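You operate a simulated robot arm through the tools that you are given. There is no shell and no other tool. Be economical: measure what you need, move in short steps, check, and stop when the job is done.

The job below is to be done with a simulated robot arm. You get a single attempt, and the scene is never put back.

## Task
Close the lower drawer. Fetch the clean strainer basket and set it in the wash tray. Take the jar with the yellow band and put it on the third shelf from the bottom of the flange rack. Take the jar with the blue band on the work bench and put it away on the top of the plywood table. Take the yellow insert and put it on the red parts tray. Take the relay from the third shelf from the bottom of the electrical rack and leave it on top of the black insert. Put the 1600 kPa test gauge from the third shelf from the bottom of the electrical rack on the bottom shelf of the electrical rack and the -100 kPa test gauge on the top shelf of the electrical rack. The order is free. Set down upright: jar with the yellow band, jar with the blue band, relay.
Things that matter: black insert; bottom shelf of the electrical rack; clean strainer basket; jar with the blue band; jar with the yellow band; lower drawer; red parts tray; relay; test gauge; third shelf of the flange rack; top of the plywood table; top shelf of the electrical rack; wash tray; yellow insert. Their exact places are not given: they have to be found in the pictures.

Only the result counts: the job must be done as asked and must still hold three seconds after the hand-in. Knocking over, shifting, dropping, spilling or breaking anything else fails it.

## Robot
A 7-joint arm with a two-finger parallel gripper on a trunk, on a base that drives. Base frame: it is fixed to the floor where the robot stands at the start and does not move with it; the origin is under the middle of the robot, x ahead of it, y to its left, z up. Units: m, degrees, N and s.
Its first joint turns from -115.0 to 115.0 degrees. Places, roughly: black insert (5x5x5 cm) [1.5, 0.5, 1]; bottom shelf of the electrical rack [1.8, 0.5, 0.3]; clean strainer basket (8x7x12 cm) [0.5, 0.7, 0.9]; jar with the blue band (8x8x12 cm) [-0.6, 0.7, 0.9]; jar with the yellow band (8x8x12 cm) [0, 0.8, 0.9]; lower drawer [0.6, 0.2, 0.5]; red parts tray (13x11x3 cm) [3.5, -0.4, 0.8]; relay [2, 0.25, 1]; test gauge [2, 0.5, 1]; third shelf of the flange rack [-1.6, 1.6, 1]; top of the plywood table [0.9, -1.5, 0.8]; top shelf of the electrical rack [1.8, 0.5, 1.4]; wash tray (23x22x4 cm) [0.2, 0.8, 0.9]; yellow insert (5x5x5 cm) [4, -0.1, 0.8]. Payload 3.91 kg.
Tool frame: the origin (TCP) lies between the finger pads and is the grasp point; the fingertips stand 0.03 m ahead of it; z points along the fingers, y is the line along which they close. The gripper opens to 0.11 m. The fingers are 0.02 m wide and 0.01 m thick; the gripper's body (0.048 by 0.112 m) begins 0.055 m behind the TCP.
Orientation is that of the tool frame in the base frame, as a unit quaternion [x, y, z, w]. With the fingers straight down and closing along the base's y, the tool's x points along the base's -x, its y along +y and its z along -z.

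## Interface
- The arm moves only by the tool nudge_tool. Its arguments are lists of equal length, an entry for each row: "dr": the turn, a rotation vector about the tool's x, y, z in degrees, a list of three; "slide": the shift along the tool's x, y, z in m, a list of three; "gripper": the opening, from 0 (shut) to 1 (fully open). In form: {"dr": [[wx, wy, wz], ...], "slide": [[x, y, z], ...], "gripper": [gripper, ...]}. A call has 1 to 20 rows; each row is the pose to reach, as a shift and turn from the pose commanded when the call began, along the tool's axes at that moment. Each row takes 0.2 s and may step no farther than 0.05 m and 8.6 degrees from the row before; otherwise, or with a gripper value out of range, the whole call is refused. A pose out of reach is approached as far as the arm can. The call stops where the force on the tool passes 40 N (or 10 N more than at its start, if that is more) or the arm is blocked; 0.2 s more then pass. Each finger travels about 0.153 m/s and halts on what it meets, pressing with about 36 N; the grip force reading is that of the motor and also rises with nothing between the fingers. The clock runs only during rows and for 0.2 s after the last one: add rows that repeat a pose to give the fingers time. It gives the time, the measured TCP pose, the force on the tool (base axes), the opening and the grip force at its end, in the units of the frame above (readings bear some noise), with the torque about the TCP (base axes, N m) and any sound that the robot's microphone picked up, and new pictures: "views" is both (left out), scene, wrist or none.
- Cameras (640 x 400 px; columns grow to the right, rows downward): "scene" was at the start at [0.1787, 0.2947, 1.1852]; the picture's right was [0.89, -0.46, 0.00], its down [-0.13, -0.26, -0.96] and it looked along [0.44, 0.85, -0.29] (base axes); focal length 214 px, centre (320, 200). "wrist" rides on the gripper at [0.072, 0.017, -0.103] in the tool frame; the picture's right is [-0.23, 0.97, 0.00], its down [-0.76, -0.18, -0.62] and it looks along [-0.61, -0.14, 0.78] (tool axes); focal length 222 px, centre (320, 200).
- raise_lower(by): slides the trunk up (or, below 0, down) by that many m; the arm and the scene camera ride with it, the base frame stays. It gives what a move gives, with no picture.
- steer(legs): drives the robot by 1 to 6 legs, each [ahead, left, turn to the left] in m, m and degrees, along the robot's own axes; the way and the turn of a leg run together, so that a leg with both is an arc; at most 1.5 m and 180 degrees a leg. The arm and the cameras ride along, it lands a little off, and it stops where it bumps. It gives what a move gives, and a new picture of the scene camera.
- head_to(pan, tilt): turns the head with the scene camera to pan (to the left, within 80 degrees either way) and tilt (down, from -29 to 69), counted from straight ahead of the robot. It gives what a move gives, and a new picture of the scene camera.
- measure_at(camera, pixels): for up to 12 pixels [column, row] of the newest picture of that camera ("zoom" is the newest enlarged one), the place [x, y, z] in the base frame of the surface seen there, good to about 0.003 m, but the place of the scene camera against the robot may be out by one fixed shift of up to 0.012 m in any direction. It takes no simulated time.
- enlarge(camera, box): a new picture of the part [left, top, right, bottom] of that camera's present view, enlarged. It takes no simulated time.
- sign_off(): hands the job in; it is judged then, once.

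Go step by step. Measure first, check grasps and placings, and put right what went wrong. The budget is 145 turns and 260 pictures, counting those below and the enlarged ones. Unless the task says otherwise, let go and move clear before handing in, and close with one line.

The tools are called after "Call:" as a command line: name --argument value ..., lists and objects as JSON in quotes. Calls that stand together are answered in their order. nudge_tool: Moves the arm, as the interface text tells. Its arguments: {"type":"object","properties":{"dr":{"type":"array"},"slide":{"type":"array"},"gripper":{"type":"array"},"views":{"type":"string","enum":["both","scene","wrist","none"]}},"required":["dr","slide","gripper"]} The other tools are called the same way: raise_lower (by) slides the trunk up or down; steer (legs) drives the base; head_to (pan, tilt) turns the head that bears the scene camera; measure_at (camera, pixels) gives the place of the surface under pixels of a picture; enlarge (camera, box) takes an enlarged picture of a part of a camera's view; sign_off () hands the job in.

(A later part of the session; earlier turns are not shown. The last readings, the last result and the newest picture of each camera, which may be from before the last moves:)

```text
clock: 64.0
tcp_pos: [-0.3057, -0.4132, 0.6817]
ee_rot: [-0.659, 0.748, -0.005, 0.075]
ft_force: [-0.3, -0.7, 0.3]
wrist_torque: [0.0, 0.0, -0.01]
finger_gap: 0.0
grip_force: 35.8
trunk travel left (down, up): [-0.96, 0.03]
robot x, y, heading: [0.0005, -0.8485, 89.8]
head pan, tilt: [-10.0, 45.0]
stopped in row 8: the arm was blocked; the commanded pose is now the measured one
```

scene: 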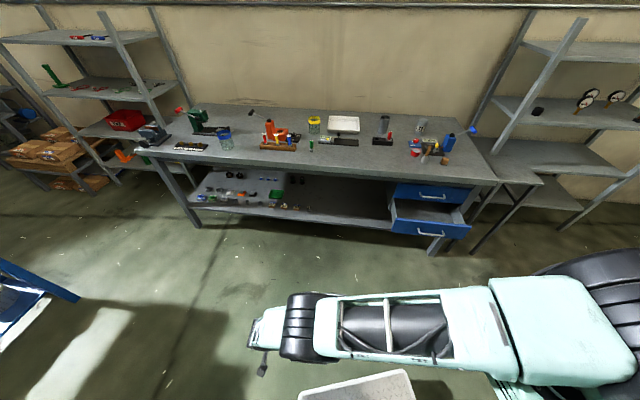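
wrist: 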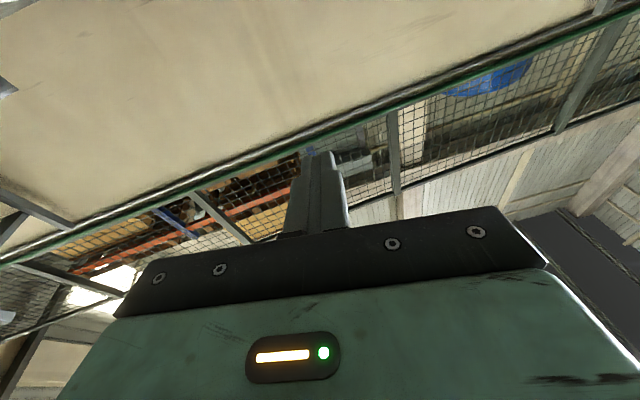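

The elbow now bends normally (all rows in reach). I'll bring the hand round to the front with the tool straight down.

Call:
nudge_tool --dr '[[-0.6, 0.5, -0.65], [-1.2, 1.0, -1.3], [-1.8, 1.5, -1.95], [-2.4, 2.0, -2.6], [-3, 2.55, -3.25], [-3.55, 3.1, -3.9], [-4.1, 3.6, -4.6], [-4.7, 4.1, -5.2], [-5.3, 4.6, -5.9], [-5.9, 5.1, -6.5], [-6.5, 5.65, -7.2]]' --slide '[[-0.024, -0.027, -0.022], [-0.048, -0.055, -0.044], [-0.072, -0.082, -0.066], [-0.096, -0.109, -0.088], [-0.12, -0.137, -0.11], [-0.145, -0.164, -0.133], [-0.169, -0.192, -0.155], [-0.193, -0.219, -0.177], [-0.217, -0.246, -0.199], [-0.241, -0.274, -0.221], [-0.265, -0.301, -0.243]]' --gripper '[0, 0, 0, 0, 0, 0, 0, 0, 0, 0, 0]' --views "scene"

```text
clock: 66.3
tcp_pos: [-0.0029, -0.216, 0.9798]
ee_rot: [-0.706, 0.708, -0.002, 0.001]
ft_force: [0.2, -0.1, -0.1]
wrist_torque: [-0.03, -0.03, -0.01]
finger_gap: 0.0
grip_force: 36.4
trunk travel left (down, up): [-0.96, 0.03]
robot x, y, heading: [-0.0009, -0.8477, 89.8]
head pan, tilt: [-10.0, 45.0]
```

scene: 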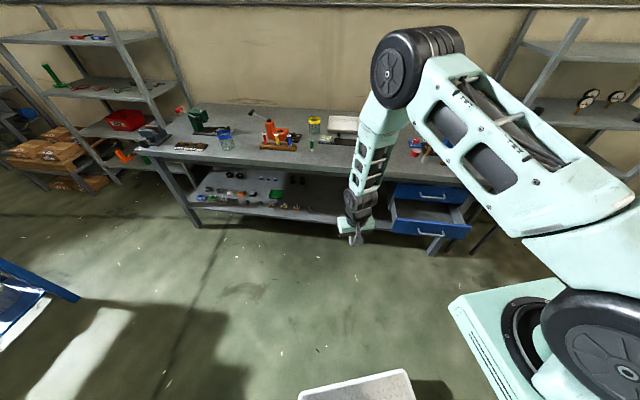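

The arm is in a good elbow-up posture at (0.00,−0.22,0.98). I'll measure the drawers: upper front at (430,195), lower front at (430,230).

Call:
measure_at --camera "scene" --pixels '[[415, 227], [430, 236], [445, 238], [432, 196], [410, 192], [395, 218], [470, 232], [465, 190], [400, 178], [430, 213], [300, 160], [420, 222]]'

Call:
enlarge --camera "scene" --box '[370, 160, 500, 260]'

Call:
enlarge --camera "scene" --box '[470, 60, 640, 170]'

Call:
enlarge --camera "scene" --box '[0, 20, 320, 210]'

```text
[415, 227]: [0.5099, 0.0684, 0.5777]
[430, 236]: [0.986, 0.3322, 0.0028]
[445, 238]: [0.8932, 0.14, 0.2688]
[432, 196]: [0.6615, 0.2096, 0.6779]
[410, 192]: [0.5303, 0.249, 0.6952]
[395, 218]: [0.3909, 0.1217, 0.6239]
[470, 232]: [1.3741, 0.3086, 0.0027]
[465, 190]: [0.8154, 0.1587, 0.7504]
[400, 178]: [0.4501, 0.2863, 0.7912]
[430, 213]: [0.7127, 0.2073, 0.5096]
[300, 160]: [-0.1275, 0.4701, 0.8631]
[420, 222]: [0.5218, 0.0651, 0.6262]
```

```text
4.00 times, centred on (435, 210) of scene
```

zoom: 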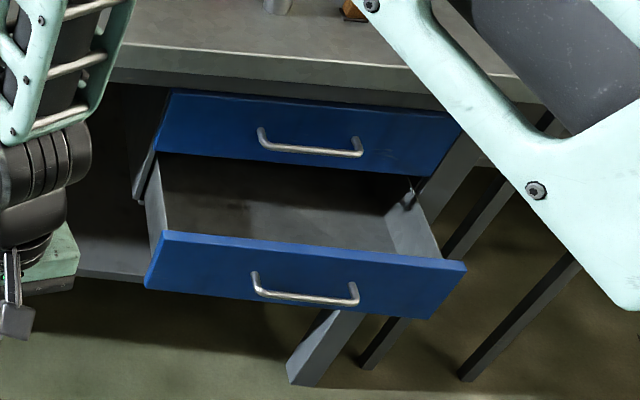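

```text
3.64 times, centred on (555, 115) of scene
```

zoom: 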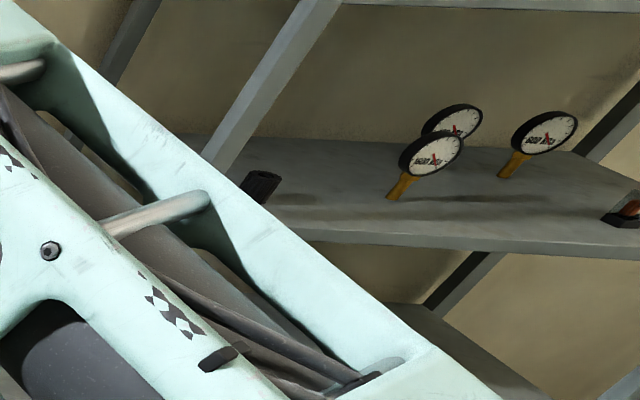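

```text
2.00 times, centred on (160, 115) of scene
```

zoom: 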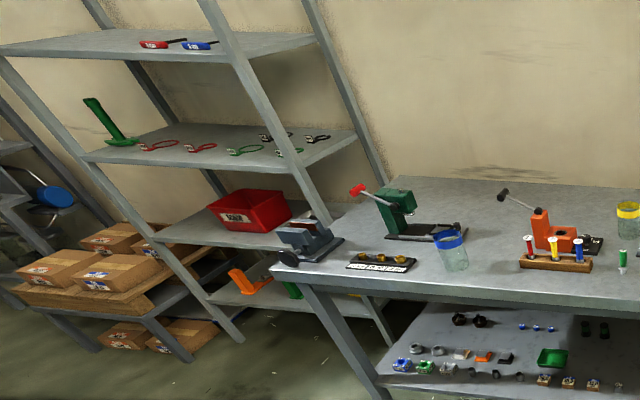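

The bench is turned about −19° (front slope −0.33); the lower drawer sticks out roughly 0.17 m beyond the upper one. I'll square up to it: slide right, then turn right 19°.

Call:
steer --legs '[[0.08, -0.3, 0], [0, 0, -19]]'

Call:
nudge_tool --dr '[[0, -8, 0], [0, -16, 0], [0, -24, 0], [0, -32, 0], [0, -40, 0], [0, -48, 0], [0, -56, 0], [0, -64, 0], [0, -72, 0], [0, -80, 0]]' --slide '[[-0.01, 0, 0], [-0.02, 0, 0], [-0.03, 0, 0], [-0.04, 0, 0], [-0.05, 0, 0], [-0.06, 0, 0], [-0.07, 0, 0], [-0.08, 0, 0], [-0.09, 0, 0], [-0.1, 0, 0]]' --gripper '[0, 0, 0, 0, 0, 0, 0, 0, 0, 0]' --views "none"

```text
clock: 69.5
tcp_pos: [0.5006, -0.1703, 0.9788]
ee_rot: [-0.58, 0.815, -0.003, 0.003]
ft_force: [0.4, 0.0, 0.1]
wrist_torque: [0.03, 0.01, 0.01]
finger_gap: 0.0
grip_force: 35.8
trunk travel left (down, up): [-0.96, 0.03]
robot x, y, heading: [0.2968, -0.7668, 70.9]
head pan, tilt: [-10.0, 45.0]
```

scene: 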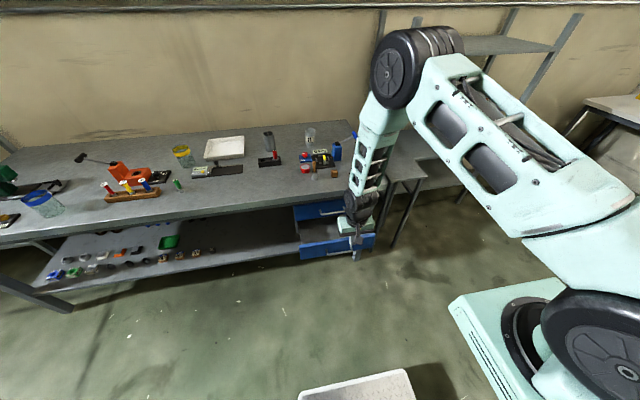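

```text
clock: 71.7
tcp_pos: [0.5328, -0.0753, 0.9781]
ee_rot: [-0.445, 0.623, 0.37, 0.527]
ft_force: [0.9, -0.2, -0.1]
wrist_torque: [-0.02, 0.01, -0.04]
finger_gap: 0.0
grip_force: 36.2
trunk travel left (down, up): [-0.96, 0.03]
robot x, y, heading: [0.2959, -0.7742, 71.2]
head pan, tilt: [-10.0, 45.0]
```

The tool now points forward at (0.53,−0.08,0.98). I'll lower the trunk so the fingertips face the drawer front just above the handle, and creep ahead 0.07 m.

Call:
raise_lower --by -0.361

Call:
steer --legs '[[0.07, 0, 0]]'

Call:
head_to --pan -5 --tilt 40

```text
clock: 75.2
tcp_pos: [0.5342, -0.0759, 0.6179]
ee_rot: [-0.446, 0.624, 0.369, 0.525]
ft_force: [-0.4, -0.1, -0.2]
wrist_torque: [0.0, 0.0, -0.01]
finger_gap: 0.0002
grip_force: 36.4
trunk travel left (down, up): [-0.599, 0.391]
robot x, y, heading: [0.2941, -0.7654, 71.0]
head pan, tilt: [-10.0, 45.0]
```

```text
clock: 76.2
tcp_pos: [0.5552, -0.0098, 0.6171]
ee_rot: [-0.446, 0.624, 0.369, 0.525]
ft_force: [0.5, 0.9, -0.2]
wrist_torque: [0.01, 0.0, 0.0]
finger_gap: 0.0002
grip_force: 35.4
trunk travel left (down, up): [-0.599, 0.391]
robot x, y, heading: [0.3155, -0.7008, 71.4]
head pan, tilt: [-10.0, 45.0]
```

scene: 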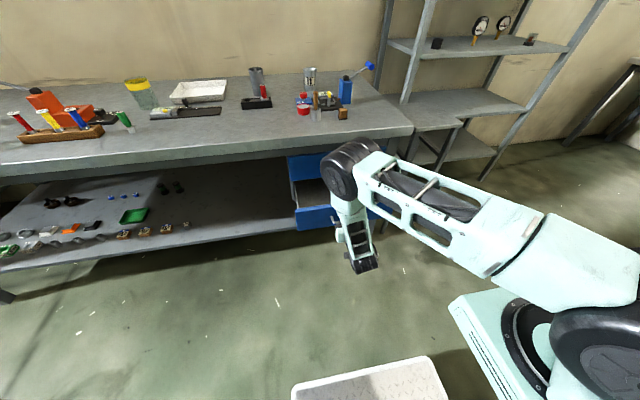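

```text
clock: 76.8
tcp_pos: [0.5546, -0.0111, 0.6175]
ee_rot: [-0.447, 0.623, 0.37, 0.525]
ft_force: [-0.4, -0.3, 0.2]
wrist_torque: [0.04, -0.03, 0.0]
finger_gap: 0.0
grip_force: 35.9
trunk travel left (down, up): [-0.599, 0.391]
robot x, y, heading: [0.3163, -0.6997, 71.1]
head pan, tilt: [-5.0, 40.0]
```

scene: 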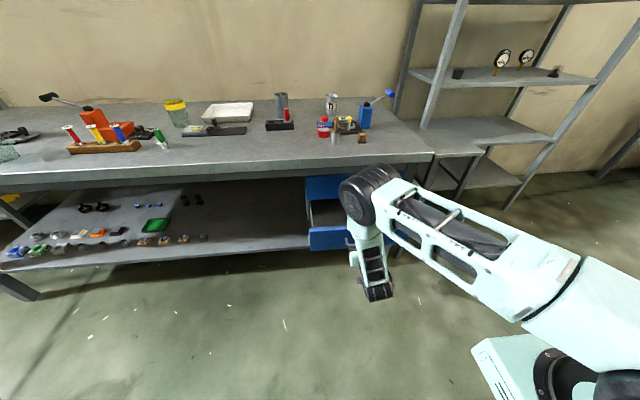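

The fingertips are lined up just short of the drawer front (tip near y≈0.02). I'll push straight ahead and let the force stop it.

Call:
nudge_tool --dr '[[0, 0, 0], [0, 0, 0], [0, 0, 0], [0, 0, 0], [0, 0, 0], [0, 0, 0], [0, 0, 0], [0, 0, 0], [0, 0, 0], [0, 0, 0], [0, 0, 0]]' --slide '[[-0.0035, 0, 0.02], [-0.007, 0, 0.04], [-0.0105, 0, 0.059], [-0.014, 0, 0.079], [-0.0175, 0, 0.0985], [-0.021, 0, 0.118], [-0.0245, 0, 0.138], [-0.028, 0, 0.158], [-0.0315, 0, 0.177], [-0.035, 0, 0.197], [-0.038, 0, 0.216]]' --gripper '[0, 0, 0, 0, 0, 0, 0, 0, 0, 0, 0]' --views "scene"

```text
clock: 79.2
tcp_pos: [0.6211, 0.1848, 0.6164]
ee_rot: [-0.446, 0.624, 0.37, 0.525]
ft_force: [-4.0, -13.6, 5.0]
wrist_torque: [0.21, 0.02, 0.01]
finger_gap: 0.0
grip_force: 36.0
trunk travel left (down, up): [-0.599, 0.391]
robot x, y, heading: [0.3203, -0.7068, 71.1]
head pan, tilt: [-5.0, 40.0]
stopped in row 11: the force on the tool passed its limit (the readings are from after the stop); the commanded pose is now the measured one
```

scene: 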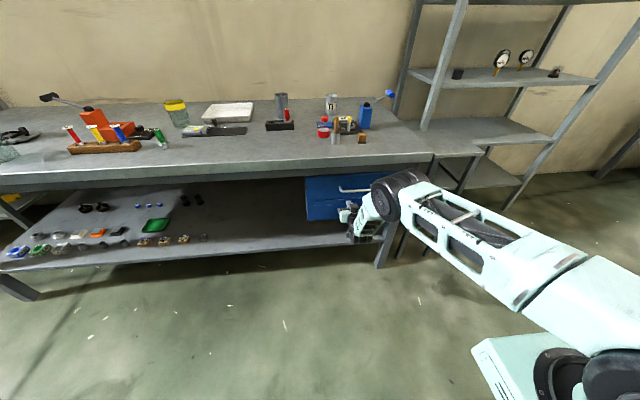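

The push ended on a force stop and the drawer front at (340,195) looks flush. I'll retract, check it, then raise the trunk and turn the tool down.

Call:
nudge_tool --dr '[[0, 0, 0], [0, 0, 0], [0, 0, 0], [0, 0, 0], [0, 0, 0]]' --slide '[[0.007, 0, -0.04], [0.014, 0, -0.08], [0.021, 0, -0.12], [0.028, 0, -0.16], [0.035, 0, -0.2]]' --gripper '[0, 0, 0, 0, 0]' --views "none"

Call:
raise_lower --by 0.36

Call:
nudge_tool --dr '[[0, 8, 0], [0, 16, 0], [0, 24, 0], [0, 32, 0], [0, 40, 0], [0, 48, 0], [0, 56, 0], [0, 64, 0], [0, 72, 0], [0, 80, 0]]' --slide '[[0, 0, -0.01], [0, 0, -0.02], [0, 0, -0.03], [0, 0, -0.04], [0, 0, -0.05], [0, 0, -0.06], [0, 0, -0.07], [0, 0, -0.08], [0, 0, -0.09], [0, 0, -0.1]]' --gripper '[0, 0, 0, 0, 0, 1, 1, 1, 1, 1]' --views "scene"

```text
clock: 80.4
tcp_pos: [0.5554, -0.0063, 0.6166]
ee_rot: [-0.446, 0.624, 0.369, 0.525]
ft_force: [0.6, 0.6, 0.0]
wrist_torque: [-0.03, -0.03, 0.02]
finger_gap: 0.0001
grip_force: 36.0
trunk travel left (down, up): [-0.599, 0.391]
robot x, y, heading: [0.3142, -0.7043, 71.2]
head pan, tilt: [-5.0, 40.0]
```

```text
clock: 83.9
tcp_pos: [0.5552, -0.0058, 0.9766]
ee_rot: [-0.446, 0.624, 0.369, 0.525]
ft_force: [-0.1, 0.1, -0.1]
wrist_torque: [-0.04, -0.01, -0.02]
finger_gap: 0.0002
grip_force: 36.7
trunk travel left (down, up): [-0.959, 0.031]
robot x, y, heading: [0.317, -0.7009, 71.3]
head pan, tilt: [-5.0, 40.0]
```

```text
clock: 86.1
tcp_pos: [0.5243, -0.0989, 0.9933]
ee_rot: [-0.58, 0.815, -0.004, 0.001]
ft_force: [-0.5, 0.5, 0.6]
wrist_torque: [-0.03, -0.02, 0.0]
finger_gap: 0.1099
grip_force: 0.2
trunk travel left (down, up): [-0.959, 0.031]
robot x, y, heading: [0.3214, -0.7007, 71.2]
head pan, tilt: [-5.0, 40.0]
```

scene: 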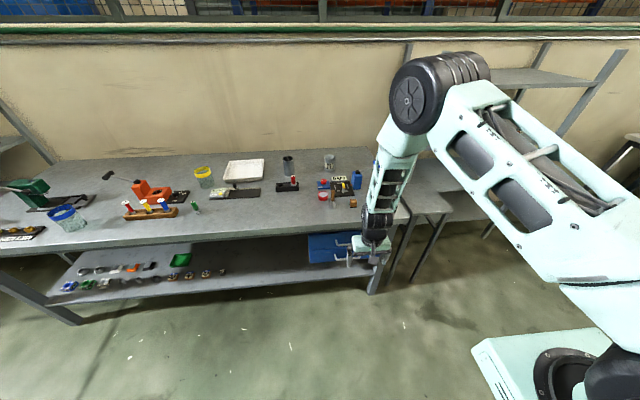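

The tool is down again. I'll zoom on the drawer to confirm it is shut, raise the hand for clearance and drive left then up to the bench.

Call:
enlarge --camera "scene" --box '[280, 210, 420, 300]'

Call:
nudge_tool --dr '[[0, 0, 0], [0, 0, 0], [0, 0, 0]]' --slide '[[0, 0, -0.045], [0, 0, -0.09], [0, 0, -0.13]]' --gripper '[1, 1, 1]' --views "none"

Call:
steer --legs '[[0, 0.55, 0], [0.5, 0, 0]]'

```text
4.44 times, centred on (350, 255) of scene
```

zoom: 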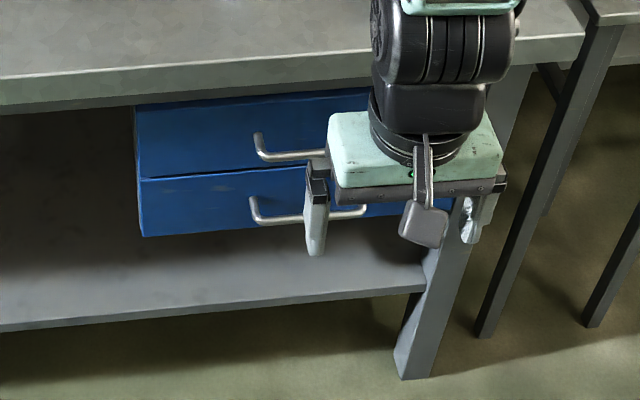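

```text
clock: 86.9
tcp_pos: [0.5245, -0.0989, 1.1274]
ee_rot: [-0.58, 0.815, -0.006, 0.001]
ft_force: [0.4, -0.2, -0.4]
wrist_torque: [-0.04, 0.01, -0.01]
finger_gap: 0.1099
grip_force: 0.0
trunk travel left (down, up): [-0.959, 0.031]
robot x, y, heading: [0.3192, -0.7024, 71.0]
head pan, tilt: [-5.0, 40.0]
```

```text
clock: 92.6
tcp_pos: [0.1581, 0.5445, 1.1275]
ee_rot: [-0.58, 0.815, -0.004, 0.001]
ft_force: [-0.5, -0.5, 0.3]
wrist_torque: [-0.01, 0.01, 0.01]
finger_gap: 0.1098
grip_force: 0.1
trunk travel left (down, up): [-0.959, 0.031]
robot x, y, heading: [-0.0455, -0.0606, 70.8]
head pan, tilt: [-5.0, 40.0]
```

scene: 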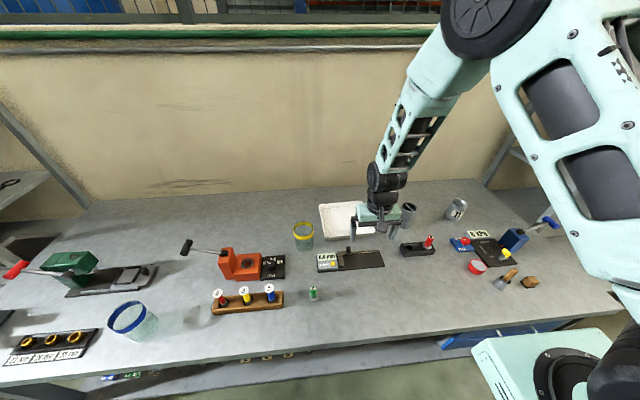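

The drawers are flush, so that part is done. One more small drive ahead of 0.12 m, then the wrist camera should see the strainer.

Call:
steer --legs '[[0.12, 0, 0]]'

Call:
nudge_tool --dr '[[0, 0, 0], [0, 0, 0], [0, 0, 0], [0, 0, 0], [0, 0, 0]]' --slide '[[-0.01, -0.045, 0], [-0.02, -0.09, 0], [-0.03, -0.135, 0], [-0.04, -0.18, 0], [-0.05, -0.225, 0]]' --gripper '[1, 1, 1, 1, 1]'

```text
clock: 93.8
tcp_pos: [0.1976, 0.6554, 1.1272]
ee_rot: [-0.578, 0.816, -0.005, 0.002]
ft_force: [0.1, 0.0, -0.2]
wrist_torque: [0.02, 0.02, 0.0]
finger_gap: 0.1098
grip_force: 0.1
trunk travel left (down, up): [-0.959, 0.031]
robot x, y, heading: [-0.0092, 0.056, 71.0]
head pan, tilt: [-5.0, 40.0]
```

scene: 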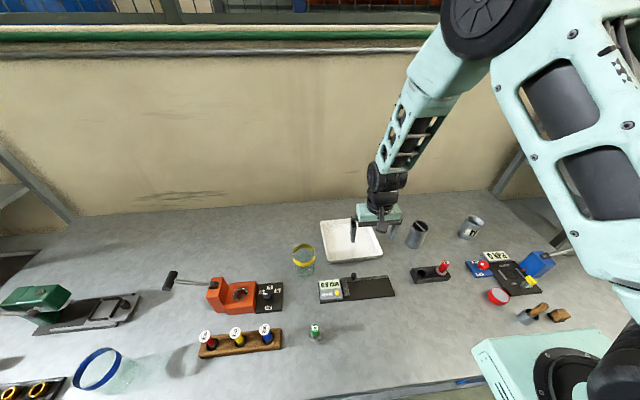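

```text
clock: 95.0
tcp_pos: [0.4272, 0.6324, 1.1278]
ee_rot: [-0.579, 0.815, -0.004, 0.001]
ft_force: [0.1, 0.1, -0.1]
wrist_torque: [0.0, 0.0, -0.03]
finger_gap: 0.11
grip_force: 0.1
trunk travel left (down, up): [-0.959, 0.031]
robot x, y, heading: [-0.0097, 0.0542, 71.0]
head pan, tilt: [-5.0, 40.0]
```

scene: 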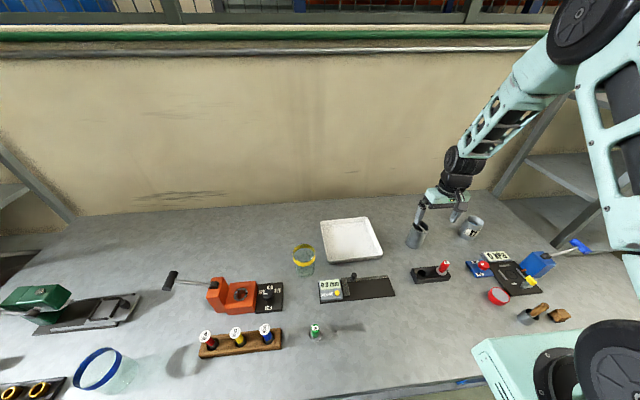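
wrist: 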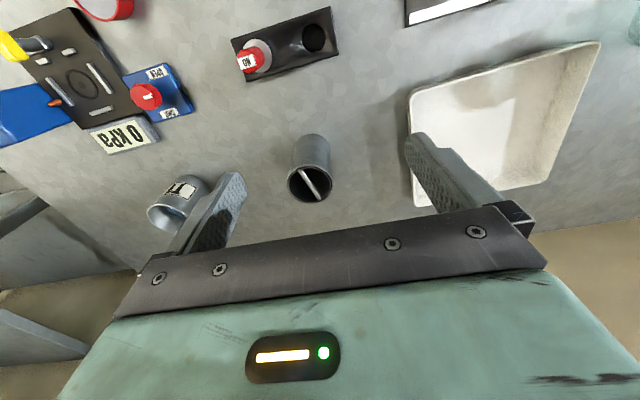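

The wrist view shows the strainer rim at (310,183), T1 at (178,200) and the tray (500,125). I'll measure rim points from the wrist.

Call:
measure_at --camera "wrist" --pixels '[[289, 183], [331, 179], [313, 201], [308, 166], [296, 140], [330, 142], [420, 100], [590, 50], [548, 180], [420, 202], [500, 120], [180, 190]]'

```text
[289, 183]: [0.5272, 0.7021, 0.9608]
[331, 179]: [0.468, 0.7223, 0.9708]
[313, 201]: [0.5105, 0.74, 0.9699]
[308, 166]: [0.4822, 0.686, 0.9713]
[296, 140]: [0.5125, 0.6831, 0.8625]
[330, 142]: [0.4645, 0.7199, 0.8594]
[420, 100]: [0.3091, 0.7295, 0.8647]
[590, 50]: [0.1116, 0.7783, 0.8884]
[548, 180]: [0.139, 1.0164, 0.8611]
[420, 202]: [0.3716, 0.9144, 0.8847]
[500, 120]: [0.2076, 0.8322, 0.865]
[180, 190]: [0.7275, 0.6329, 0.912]
```

The strainer centre is about (0.496, 0.713), with its rim at z 0.97. I'll move over it and descend to grip near z 0.925.

Call:
nudge_tool --dr '[[0, 0, 0], [0, 0, 0], [0, 0, 0], [0, 0, 0], [0, 0, 0], [0, 0, 0], [0, 0, 0], [0, 0, 0], [0, 0, 0]]' --slide '[[-0.035, -0.013, 0], [-0.07, -0.026, 0], [-0.0987, -0.039, 0], [-0.0987, -0.039, 0.04], [-0.0987, -0.039, 0.08], [-0.0987, -0.039, 0.12], [-0.0987, -0.039, 0.155], [-0.0987, -0.039, 0.18], [-0.0987, -0.039, 0.203]]' --gripper '[1, 1, 1, 1, 1, 1, 1, 1, 1]'

```text
clock: 97.0
tcp_pos: [0.4975, 0.7072, 0.9247]
ee_rot: [-0.579, 0.816, -0.004, 0.001]
ft_force: [-0.3, 0.3, 0.0]
wrist_torque: [-0.01, -0.01, 0.0]
finger_gap: 0.1102
grip_force: 0.0
trunk travel left (down, up): [-0.959, 0.031]
robot x, y, heading: [-0.0058, 0.0527, 71.0]
head pan, tilt: [-5.0, 40.0]
```

scene: 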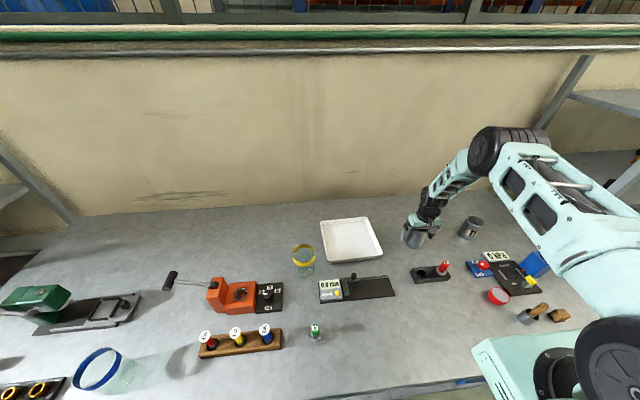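
wrist: 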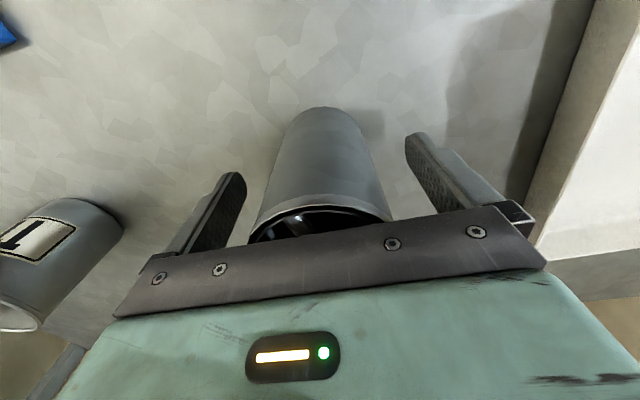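

The fingers straddle the strainer. I'll close, lift 10 cm and check the grip.

Call:
nudge_tool --dr '[[0, 0, 0], [0, 0, 0], [0, 0, 0], [0, 0, 0], [0, 0, 0], [0, 0, 0], [0, 0, 0]]' --slide '[[0, 0, 0], [0, 0, 0], [0, 0, 0], [0, 0, -0.02], [0, 0, -0.05], [0, 0, -0.08], [0, 0, -0.11]]' --gripper '[0, 0, 0, 0, 0, 0, 0]' --views "wrist"

```text
clock: 98.6
tcp_pos: [0.4974, 0.7076, 1.0352]
ee_rot: [-0.578, 0.816, -0.004, 0.001]
ft_force: [-0.4, 0.7, -0.5]
wrist_torque: [0.0, 0.03, -0.04]
finger_gap: 0.0654
grip_force: 35.8
trunk travel left (down, up): [-0.959, 0.031]
robot x, y, heading: [-0.0111, 0.0525, 71.0]
head pan, tilt: [-5.0, 40.0]
```

wrist: 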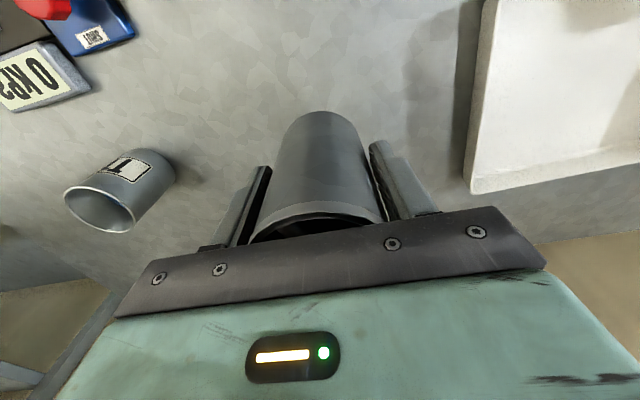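

Gripped (gap 0.065). Now I'll carry it over the tray centre and lower gently.

Call:
nudge_tool --dr '[[0, 0, 0], [0, 0, 0], [0, 0, 0], [0, 0, 0], [0, 0, 0], [0, 0, 0], [0, 0, 0], [0, 0, 0], [0, 0, 0], [0, 0, 0], [0, 0, 0], [0, 0, 0]]' --slide '[[-0.0072, 0.042, 0], [-0.0144, 0.084, 0], [-0.0216, 0.126, 0], [-0.0288, 0.168, 0], [-0.036, 0.21, 0], [-0.043, 0.252, 0], [-0.0502, 0.2928, 0], [-0.0502, 0.2928, 0.03], [-0.0502, 0.2928, 0.06], [-0.0502, 0.2928, 0.08], [-0.0502, 0.2928, 0.09], [-0.0502, 0.2928, 0.098]]' --gripper '[0, 0, 0, 0, 0, 0, 0, 0, 0, 0, 0, 0]'

```text
clock: 101.2
tcp_pos: [0.2373, 0.8535, 0.9332]
ee_rot: [-0.578, 0.816, -0.004, 0.001]
ft_force: [-0.6, -0.5, -1.6]
wrist_torque: [0.01, 0.05, -0.03]
finger_gap: 0.065
grip_force: 36.2
trunk travel left (down, up): [-0.959, 0.031]
robot x, y, heading: [-0.0082, 0.0499, 71.0]
head pan, tilt: [-5.0, 40.0]
```

scene: 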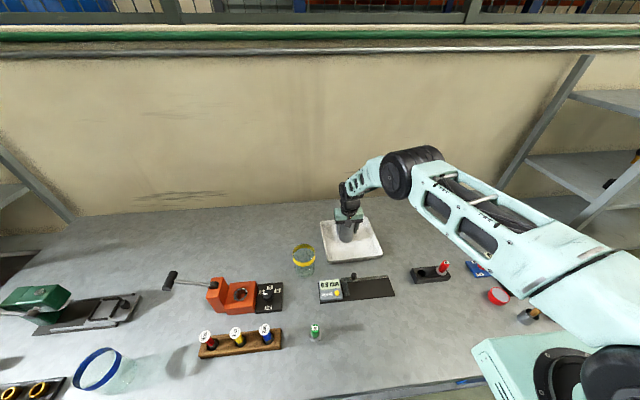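
wrist: 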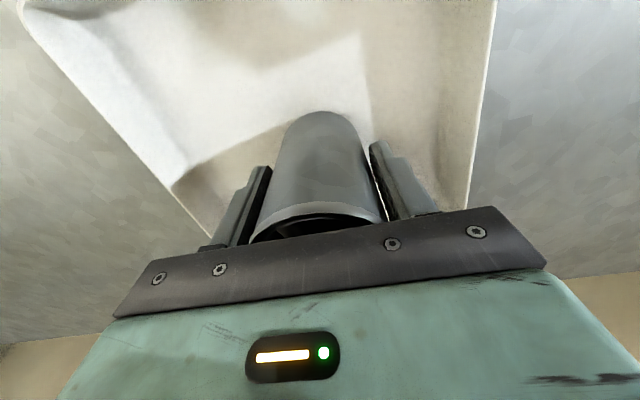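

Nearly down (z 0.933, −1.6 N). I'll ease down a few millimetres, open, and rise clear.

Call:
nudge_tool --dr '[[0, 0, 0], [0, 0, 0], [0, 0, 0]]' --slide '[[0, 0, 0.002], [0, 0, 0.004], [0, 0, 0.006]]' --gripper '[0, 0, 0]' --views "none"

Call:
nudge_tool --dr '[[0, 0, 0], [0, 0, 0], [0, 0, 0], [0, 0, 0], [0, 0, 0], [0, 0, 0], [0, 0, 0], [0, 0, 0]]' --slide '[[0, 0, 0], [0, 0, 0], [0, 0, -0.03], [0, 0, -0.07], [0, 0, -0.11], [0, 0, -0.15], [0, 0.04, -0.17], [0, 0.08, -0.17]]' --gripper '[1, 1, 1, 1, 1, 1, 1, 1]'

```text
clock: 102.0
tcp_pos: [0.237, 0.852, 0.9283]
ee_rot: [-0.579, 0.816, -0.003, 0.002]
ft_force: [-0.2, -2.2, 2.7]
wrist_torque: [-0.03, 0.12, 0.05]
finger_gap: 0.0651
grip_force: 36.3
trunk travel left (down, up): [-0.959, 0.031]
robot x, y, heading: [-0.0083, 0.0547, 71.1]
head pan, tilt: [-5.0, 40.0]
```

```text
clock: 103.8
tcp_pos: [0.1645, 0.8799, 1.1001]
ee_rot: [-0.578, 0.816, -0.003, 0.002]
ft_force: [-0.3, -0.4, 0.5]
wrist_torque: [-0.01, 0.03, 0.02]
finger_gap: 0.1098
grip_force: 0.0
trunk travel left (down, up): [-0.959, 0.031]
robot x, y, heading: [-0.0095, 0.0531, 71.1]
head pan, tilt: [-5.0, 40.0]
```

scene: 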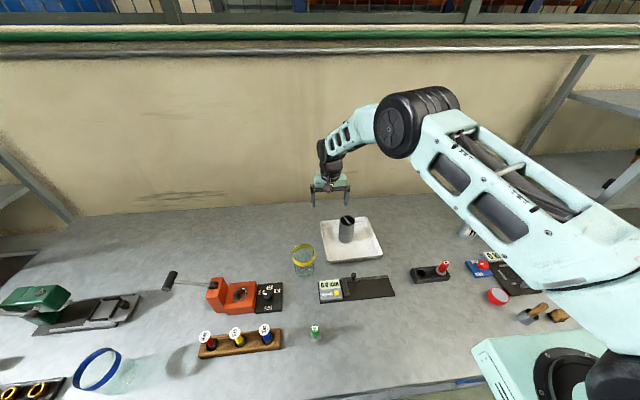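
wrist: 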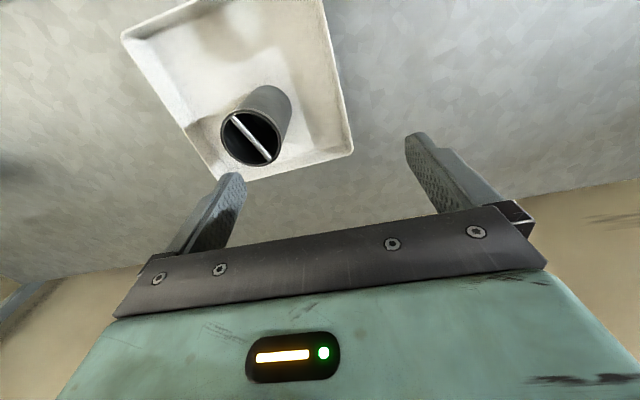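

The strainer stands in the tray (250,137 in wrist view). Next is the yellow jar, but first I'll look at the flange rack to choose how to carry it.

Call:
head_to --pan 70 --tilt 15

Call:
measure_at --camera "scene" --pixels '[[320, 200]]'

```text
clock: 105.3
tcp_pos: [0.1634, 0.8795, 1.0992]
ee_rot: [-0.578, 0.816, -0.005, 0.001]
ft_force: [-0.3, -0.1, -0.9]
wrist_torque: [0.02, 0.01, -0.04]
finger_gap: 0.1101
grip_force: 0.1
trunk travel left (down, up): [-0.959, 0.031]
robot x, y, heading: [-0.0063, 0.0554, 71.0]
head pan, tilt: [70.0, 15.0]
```

scene: 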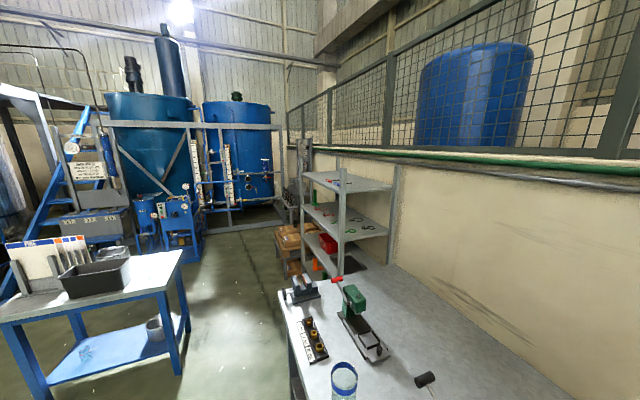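

```text
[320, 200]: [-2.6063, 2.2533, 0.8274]
```

Call:
enlarge --camera "scene" --box '[260, 150, 430, 300]'

Call:
measure_at --camera "scene" --pixels '[[341, 185], [342, 220], [350, 265], [390, 235], [310, 205], [375, 225], [355, 188], [330, 188], [343, 392], [343, 370], [335, 230], [340, 300]]'

```text
2.67 times, centred on (345, 225) of scene
```

zoom: 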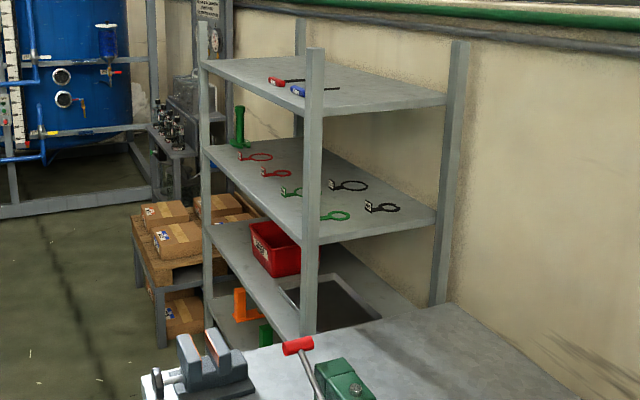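

```text
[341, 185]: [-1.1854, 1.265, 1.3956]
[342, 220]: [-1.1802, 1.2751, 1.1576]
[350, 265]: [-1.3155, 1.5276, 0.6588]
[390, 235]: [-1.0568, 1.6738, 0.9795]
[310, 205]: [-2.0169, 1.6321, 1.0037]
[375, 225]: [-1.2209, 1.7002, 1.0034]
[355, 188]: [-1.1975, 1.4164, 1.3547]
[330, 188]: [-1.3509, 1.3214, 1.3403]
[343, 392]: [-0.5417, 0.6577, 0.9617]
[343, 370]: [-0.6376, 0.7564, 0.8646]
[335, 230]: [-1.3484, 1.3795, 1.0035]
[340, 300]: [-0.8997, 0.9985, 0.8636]
```

The third flange shelf is at z≈1.003, with the next at 1.355, so a 45° tilted grip will fit. I'll tilt the tool 45° and back off to view the yellow jar.

Call:
nudge_tool --dr '[[0, -5.6, 0], [0, -11.2, 0], [0, -16.9, 0], [0, -22.5, 0], [0, -28.1, 0], [0, -33.8, 0], [0, -39.4, 0], [0, -45, 0]]' --slide '[[0.032, 0.0173, 0.005], [0.064, 0.0346, 0.01], [0.096, 0.052, 0.015], [0.128, 0.0693, 0.02], [0.16, 0.0866, 0.025], [0.192, 0.104, 0.03], [0.2244, 0.121, 0.035], [0.2565, 0.1385, 0.04]]' --gripper '[1, 1, 1, 1, 1, 1, 1, 1]' --views "wrist"

Call:
head_to --pan 10 --tilt 40

```text
clock: 107.1
tcp_pos: [-0.0543, 0.6846, 1.0595]
ee_rot: [-0.536, 0.753, 0.219, 0.314]
ft_force: [0.7, 0.8, 0.0]
wrist_torque: [0.01, 0.03, 0.05]
finger_gap: 0.11
grip_force: 0.0
trunk travel left (down, up): [-0.959, 0.031]
robot x, y, heading: [-0.0054, 0.0547, 70.7]
head pan, tilt: [70.0, 15.0]
```

wrist: 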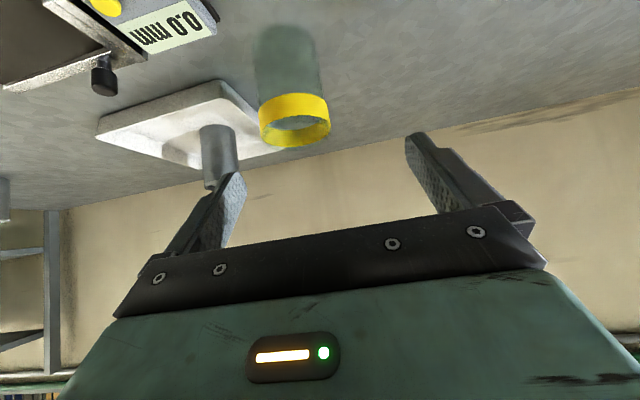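

```text
clock: 108.4
tcp_pos: [-0.0547, 0.6844, 1.0602]
ee_rot: [-0.537, 0.753, 0.219, 0.312]
ft_force: [-0.5, 0.0, 0.0]
wrist_torque: [-0.01, 0.0, 0.01]
finger_gap: 0.1101
grip_force: 0.0
trunk travel left (down, up): [-0.959, 0.031]
robot x, y, heading: [-0.0063, 0.0538, 71.1]
head pan, tilt: [10.0, 40.0]
```

scene: 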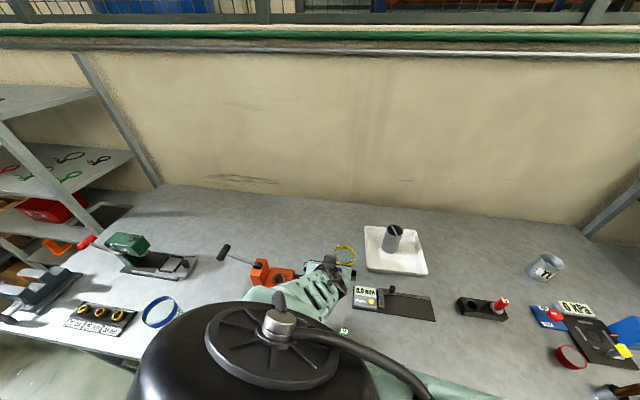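

The jar with the yellow band shows at (295,120) in the wrist view. I'll measure it.

Call:
measure_at --camera "wrist" --pixels '[[263, 125], [329, 118], [296, 106], [297, 146], [292, 112], [268, 60], [305, 55], [287, 35], [280, 80]]'

```text
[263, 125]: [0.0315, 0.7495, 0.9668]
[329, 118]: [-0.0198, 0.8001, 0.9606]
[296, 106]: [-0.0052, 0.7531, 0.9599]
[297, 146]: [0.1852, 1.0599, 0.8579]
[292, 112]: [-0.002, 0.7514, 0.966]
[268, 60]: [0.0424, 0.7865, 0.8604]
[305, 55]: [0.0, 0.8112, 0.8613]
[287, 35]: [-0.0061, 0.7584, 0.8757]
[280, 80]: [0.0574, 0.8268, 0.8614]
```

The jar's centre works out near (0.017, 0.789). I'll line up and slide in along the tool axis to the grip height z≈0.92.

Call:
nudge_tool --dr '[[0, 0, 0], [0, 0, 0], [0, 0, 0], [0, 0, 0], [0, 0, 0], [0, 0, 0], [0, 0, 0]]' --slide '[[0.0127, -0.0336, 0], [0.0127, -0.0336, 0.035], [0.0127, -0.0336, 0.07], [0.0127, -0.0336, 0.105], [0.0127, -0.0336, 0.135], [0.0127, -0.0336, 0.16], [0.0127, -0.0336, 0.185]]' --gripper '[1, 1, 1, 1, 1, 1, 1]'

```text
clock: 110.1
tcp_pos: [0.0171, 0.7891, 0.9242]
ee_rot: [-0.534, 0.752, 0.221, 0.316]
ft_force: [-0.1, -4.5, 8.4]
wrist_torque: [-0.06, -0.21, -0.03]
finger_gap: 0.1101
grip_force: 0.0
trunk travel left (down, up): [-0.959, 0.031]
robot x, y, heading: [-0.0103, 0.0516, 71.1]
head pan, tilt: [10.0, 40.0]
stopped in row 7: the force on the tool passed its limit (the readings are from after the stop); the commanded pose is now the measured one
```

scene: 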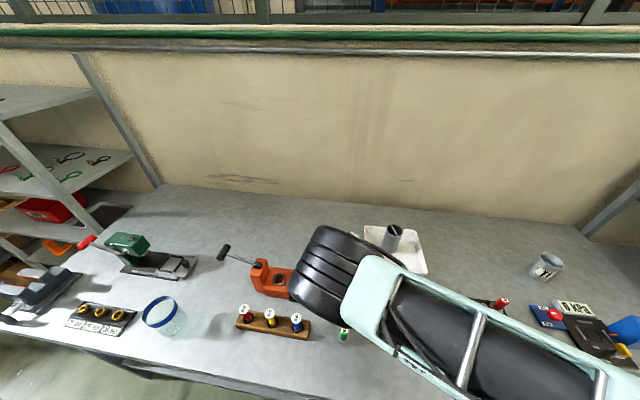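
wrist: 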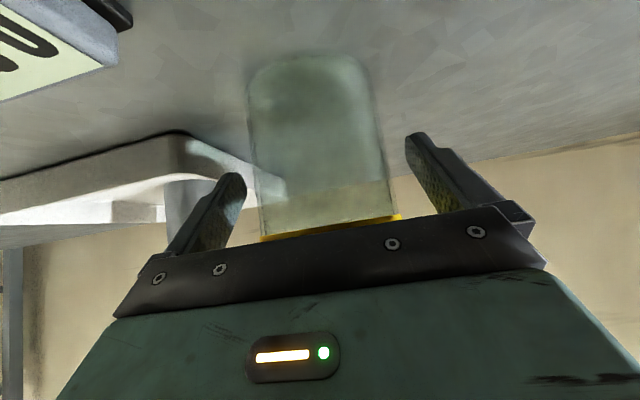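

A force stop: the palm touched the jar's rim. I'll back off 15 mm along the tool, check the jar, then close.

Call:
nudge_tool --dr '[[0, 0, 0], [0, 0, 0]]' --slide '[[0, 0, -0.01], [0, 0, -0.016]]' --gripper '[1, 1]' --views "wrist"

Call:
enlarge --camera "wrist" --box '[140, 30, 500, 260]'

```text
clock: 110.7
tcp_pos: [0.014, 0.7785, 0.9324]
ee_rot: [-0.535, 0.752, 0.221, 0.315]
ft_force: [0.0, 0.0, 1.4]
wrist_torque: [0.01, -0.01, 0.02]
finger_gap: 0.1102
grip_force: 0.1
trunk travel left (down, up): [-0.959, 0.031]
robot x, y, heading: [-0.0101, 0.0514, 71.0]
head pan, tilt: [10.0, 40.0]
```

wrist: 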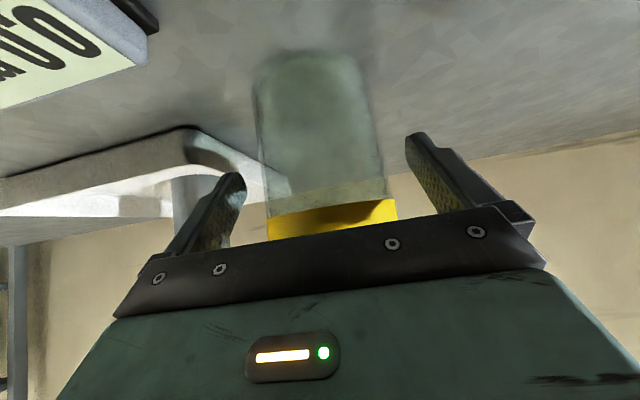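

```text
1.74 times, centred on (320, 145) of wrist
```

zoom: 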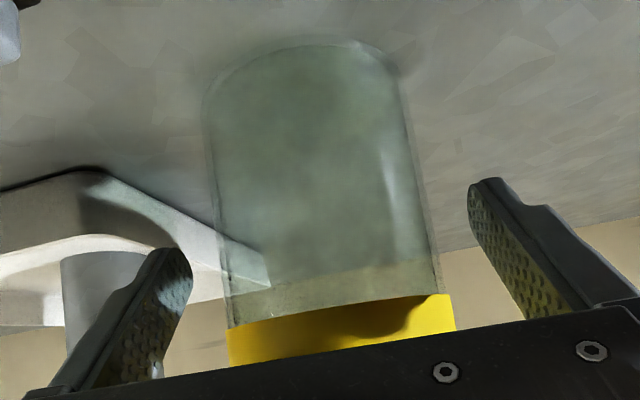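

The jar sits upright between the fingers. Closing and lifting.

Call:
nudge_tool --dr '[[0, 0, 0], [0, 0, 0], [0, 0, 0], [0, 0, 0], [0, 0, 0], [0, 0, 0]]' --slide '[[0, 0, 0], [0, 0, 0], [-0.014, 0, -0.014], [-0.04, 0, -0.04], [-0.07, 0, -0.07], [-0.1, 0, -0.1]]' --gripper '[0, 0, 0, 0, 0, 0]'

```text
clock: 112.1
tcp_pos: [0.0138, 0.7795, 1.0743]
ee_rot: [-0.535, 0.752, 0.221, 0.315]
ft_force: [-0.3, 0.3, -1.5]
wrist_torque: [-0.03, 0.02, 0.02]
finger_gap: 0.0786
grip_force: 36.3
trunk travel left (down, up): [-0.959, 0.031]
robot x, y, heading: [-0.0091, 0.0564, 70.8]
head pan, tilt: [10.0, 40.0]
```

scene: 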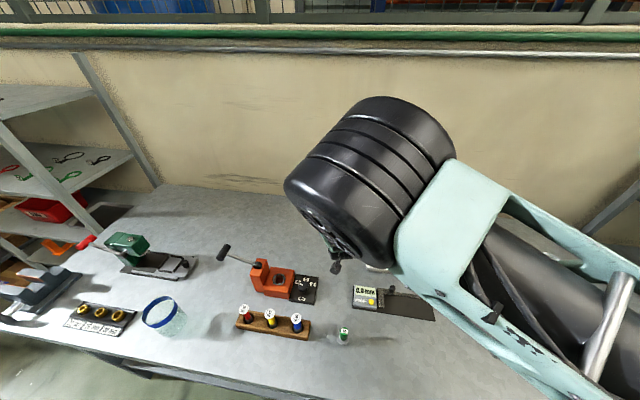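
wrist: 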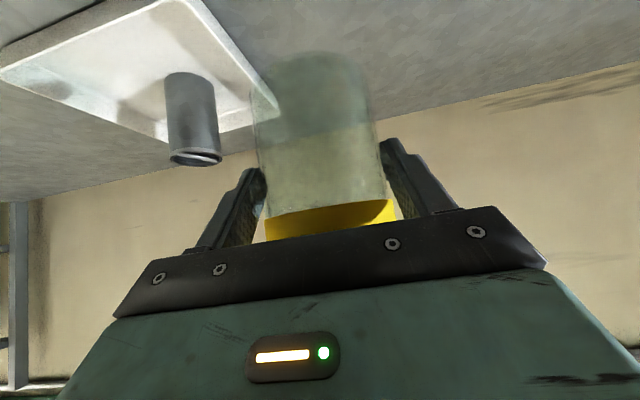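

The jar is held upright. I'll back away 0.6 m from the bench and look left for the route to the flange rack.

Call:
steer --legs '[[-0.6, 0, 0]]'

Call:
head_to --pan 60 --tilt 30

```text
clock: 115.5
tcp_pos: [-0.1801, 0.2176, 1.0751]
ee_rot: [-0.535, 0.752, 0.222, 0.315]
ft_force: [-0.2, -1.0, -1.6]
wrist_torque: [-0.04, 0.01, 0.0]
finger_gap: 0.0787
grip_force: 35.7
trunk travel left (down, up): [-0.959, 0.031]
robot x, y, heading: [-0.2034, -0.5079, 71.1]
head pan, tilt: [10.0, 40.0]
```

scene: 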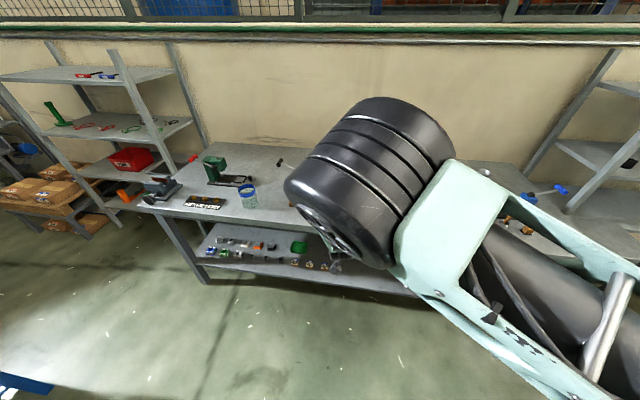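

```text
clock: 116.7
tcp_pos: [-0.1798, 0.2167, 1.0751]
ee_rot: [-0.534, 0.753, 0.221, 0.315]
ft_force: [0.6, -0.4, -1.0]
wrist_torque: [-0.03, 0.03, -0.02]
finger_gap: 0.0789
grip_force: 36.0
trunk travel left (down, up): [-0.959, 0.031]
robot x, y, heading: [-0.2042, -0.5101, 70.9]
head pan, tilt: [60.0, 30.0]
```

scene: 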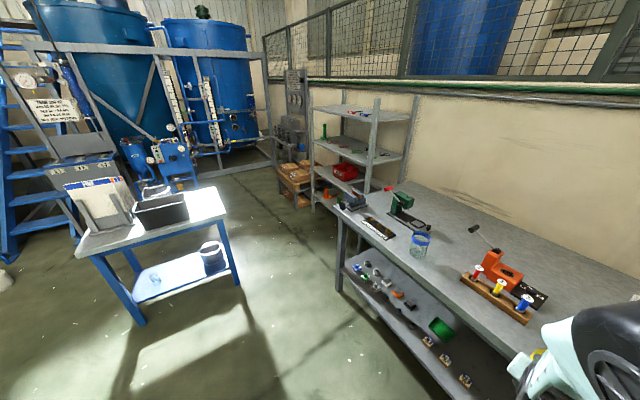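

Call:
measure_at --camera "scene" --pixels '[[220, 195], [230, 220], [240, 285], [85, 235], [145, 325], [340, 285], [343, 222], [335, 210], [345, 200], [372, 165], [345, 157], [312, 185]]'

Call:
enlarge --camera "scene" --box '[290, 90, 430, 220]'

```text
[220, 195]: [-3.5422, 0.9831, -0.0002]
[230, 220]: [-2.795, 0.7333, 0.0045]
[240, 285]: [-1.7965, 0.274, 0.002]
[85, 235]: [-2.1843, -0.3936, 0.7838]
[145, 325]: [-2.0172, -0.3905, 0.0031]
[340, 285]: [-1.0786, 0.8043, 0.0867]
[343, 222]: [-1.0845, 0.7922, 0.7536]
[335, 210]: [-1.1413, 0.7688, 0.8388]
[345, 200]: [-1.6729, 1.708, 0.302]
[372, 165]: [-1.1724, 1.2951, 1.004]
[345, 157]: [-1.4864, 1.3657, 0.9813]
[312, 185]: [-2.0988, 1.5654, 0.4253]
```

```text
3.08 times, centred on (360, 155) of scene
```

zoom: 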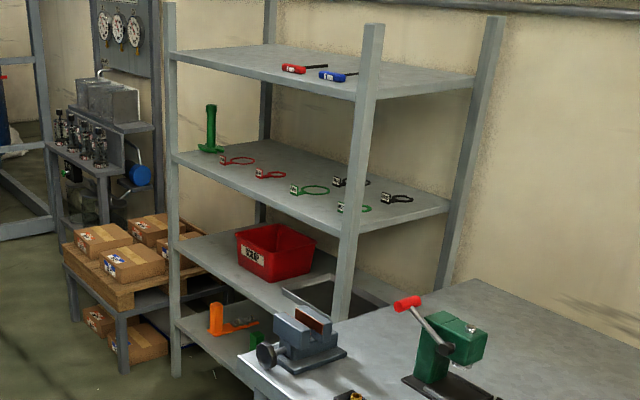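

The aisle between the bench corner (−1.14,0.77) and the blue table leg (−1.80,0.27) is about 0.8 m wide. I'll tuck the arm, drive to the aisle mouth and turn along it.

Call:
nudge_tool --dr '[[0, 0, 0], [0, 0, 0], [0, 0, 0]]' --slide '[[0.025, 0, -0.025], [0.05, 0, -0.05], [0.07, 0, -0.07]]' --gripper '[0, 0, 0]' --views "none"

Call:
steer --legs '[[0.19, 1.06, 0], [0, 0, 53.6]]'

Call:
head_to --pan 0 --tilt 35

```text
clock: 117.5
tcp_pos: [-0.2114, 0.1224, 1.0748]
ee_rot: [-0.535, 0.752, 0.221, 0.315]
ft_force: [-0.1, 0.0, -0.9]
wrist_torque: [-0.04, 0.01, -0.01]
finger_gap: 0.0788
grip_force: 35.5
trunk travel left (down, up): [-0.959, 0.031]
robot x, y, heading: [-0.2007, -0.5102, 71.0]
head pan, tilt: [60.0, 30.0]
```

```text
clock: 125.4
tcp_pos: [-1.6693, 0.3657, 1.0737]
ee_rot: [0.823, -0.417, -0.342, -0.176]
ft_force: [-0.1, -0.2, -1.3]
wrist_torque: [-0.01, -0.02, 0.01]
finger_gap: 0.0786
grip_force: 35.9
trunk travel left (down, up): [-0.959, 0.031]
robot x, y, heading: [-1.1429, 0.0168, 126.3]
head pan, tilt: [60.0, 30.0]
```

scene: 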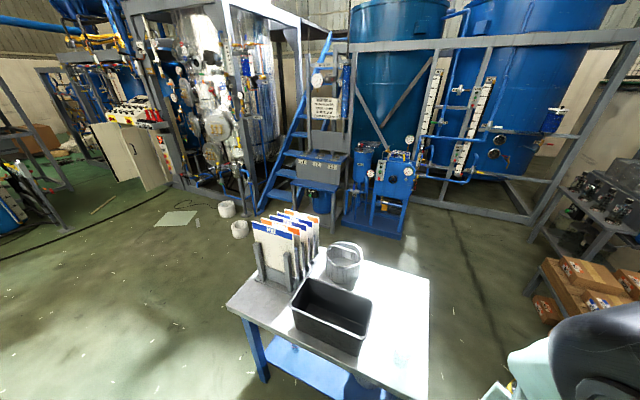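

```text
clock: 126.7
tcp_pos: [-1.6698, 0.368, 1.0743]
ee_rot: [0.823, -0.418, -0.342, -0.176]
ft_force: [0.0, -0.4, -1.8]
wrist_torque: [-0.06, -0.01, 0.01]
finger_gap: 0.0788
grip_force: 35.9
trunk travel left (down, up): [-0.959, 0.031]
robot x, y, heading: [-1.146, 0.0171, 126.2]
head pan, tilt: [0.0, 35.0]
```

scene: 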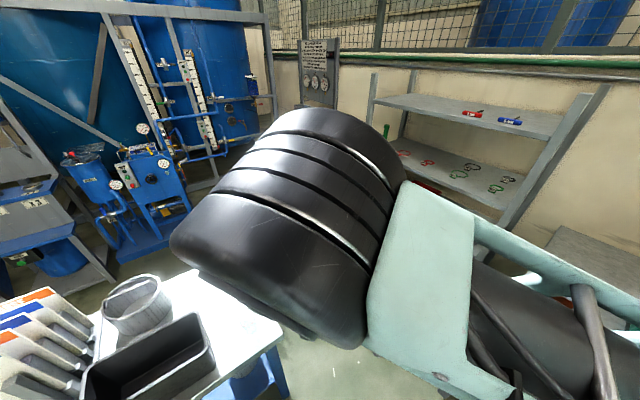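

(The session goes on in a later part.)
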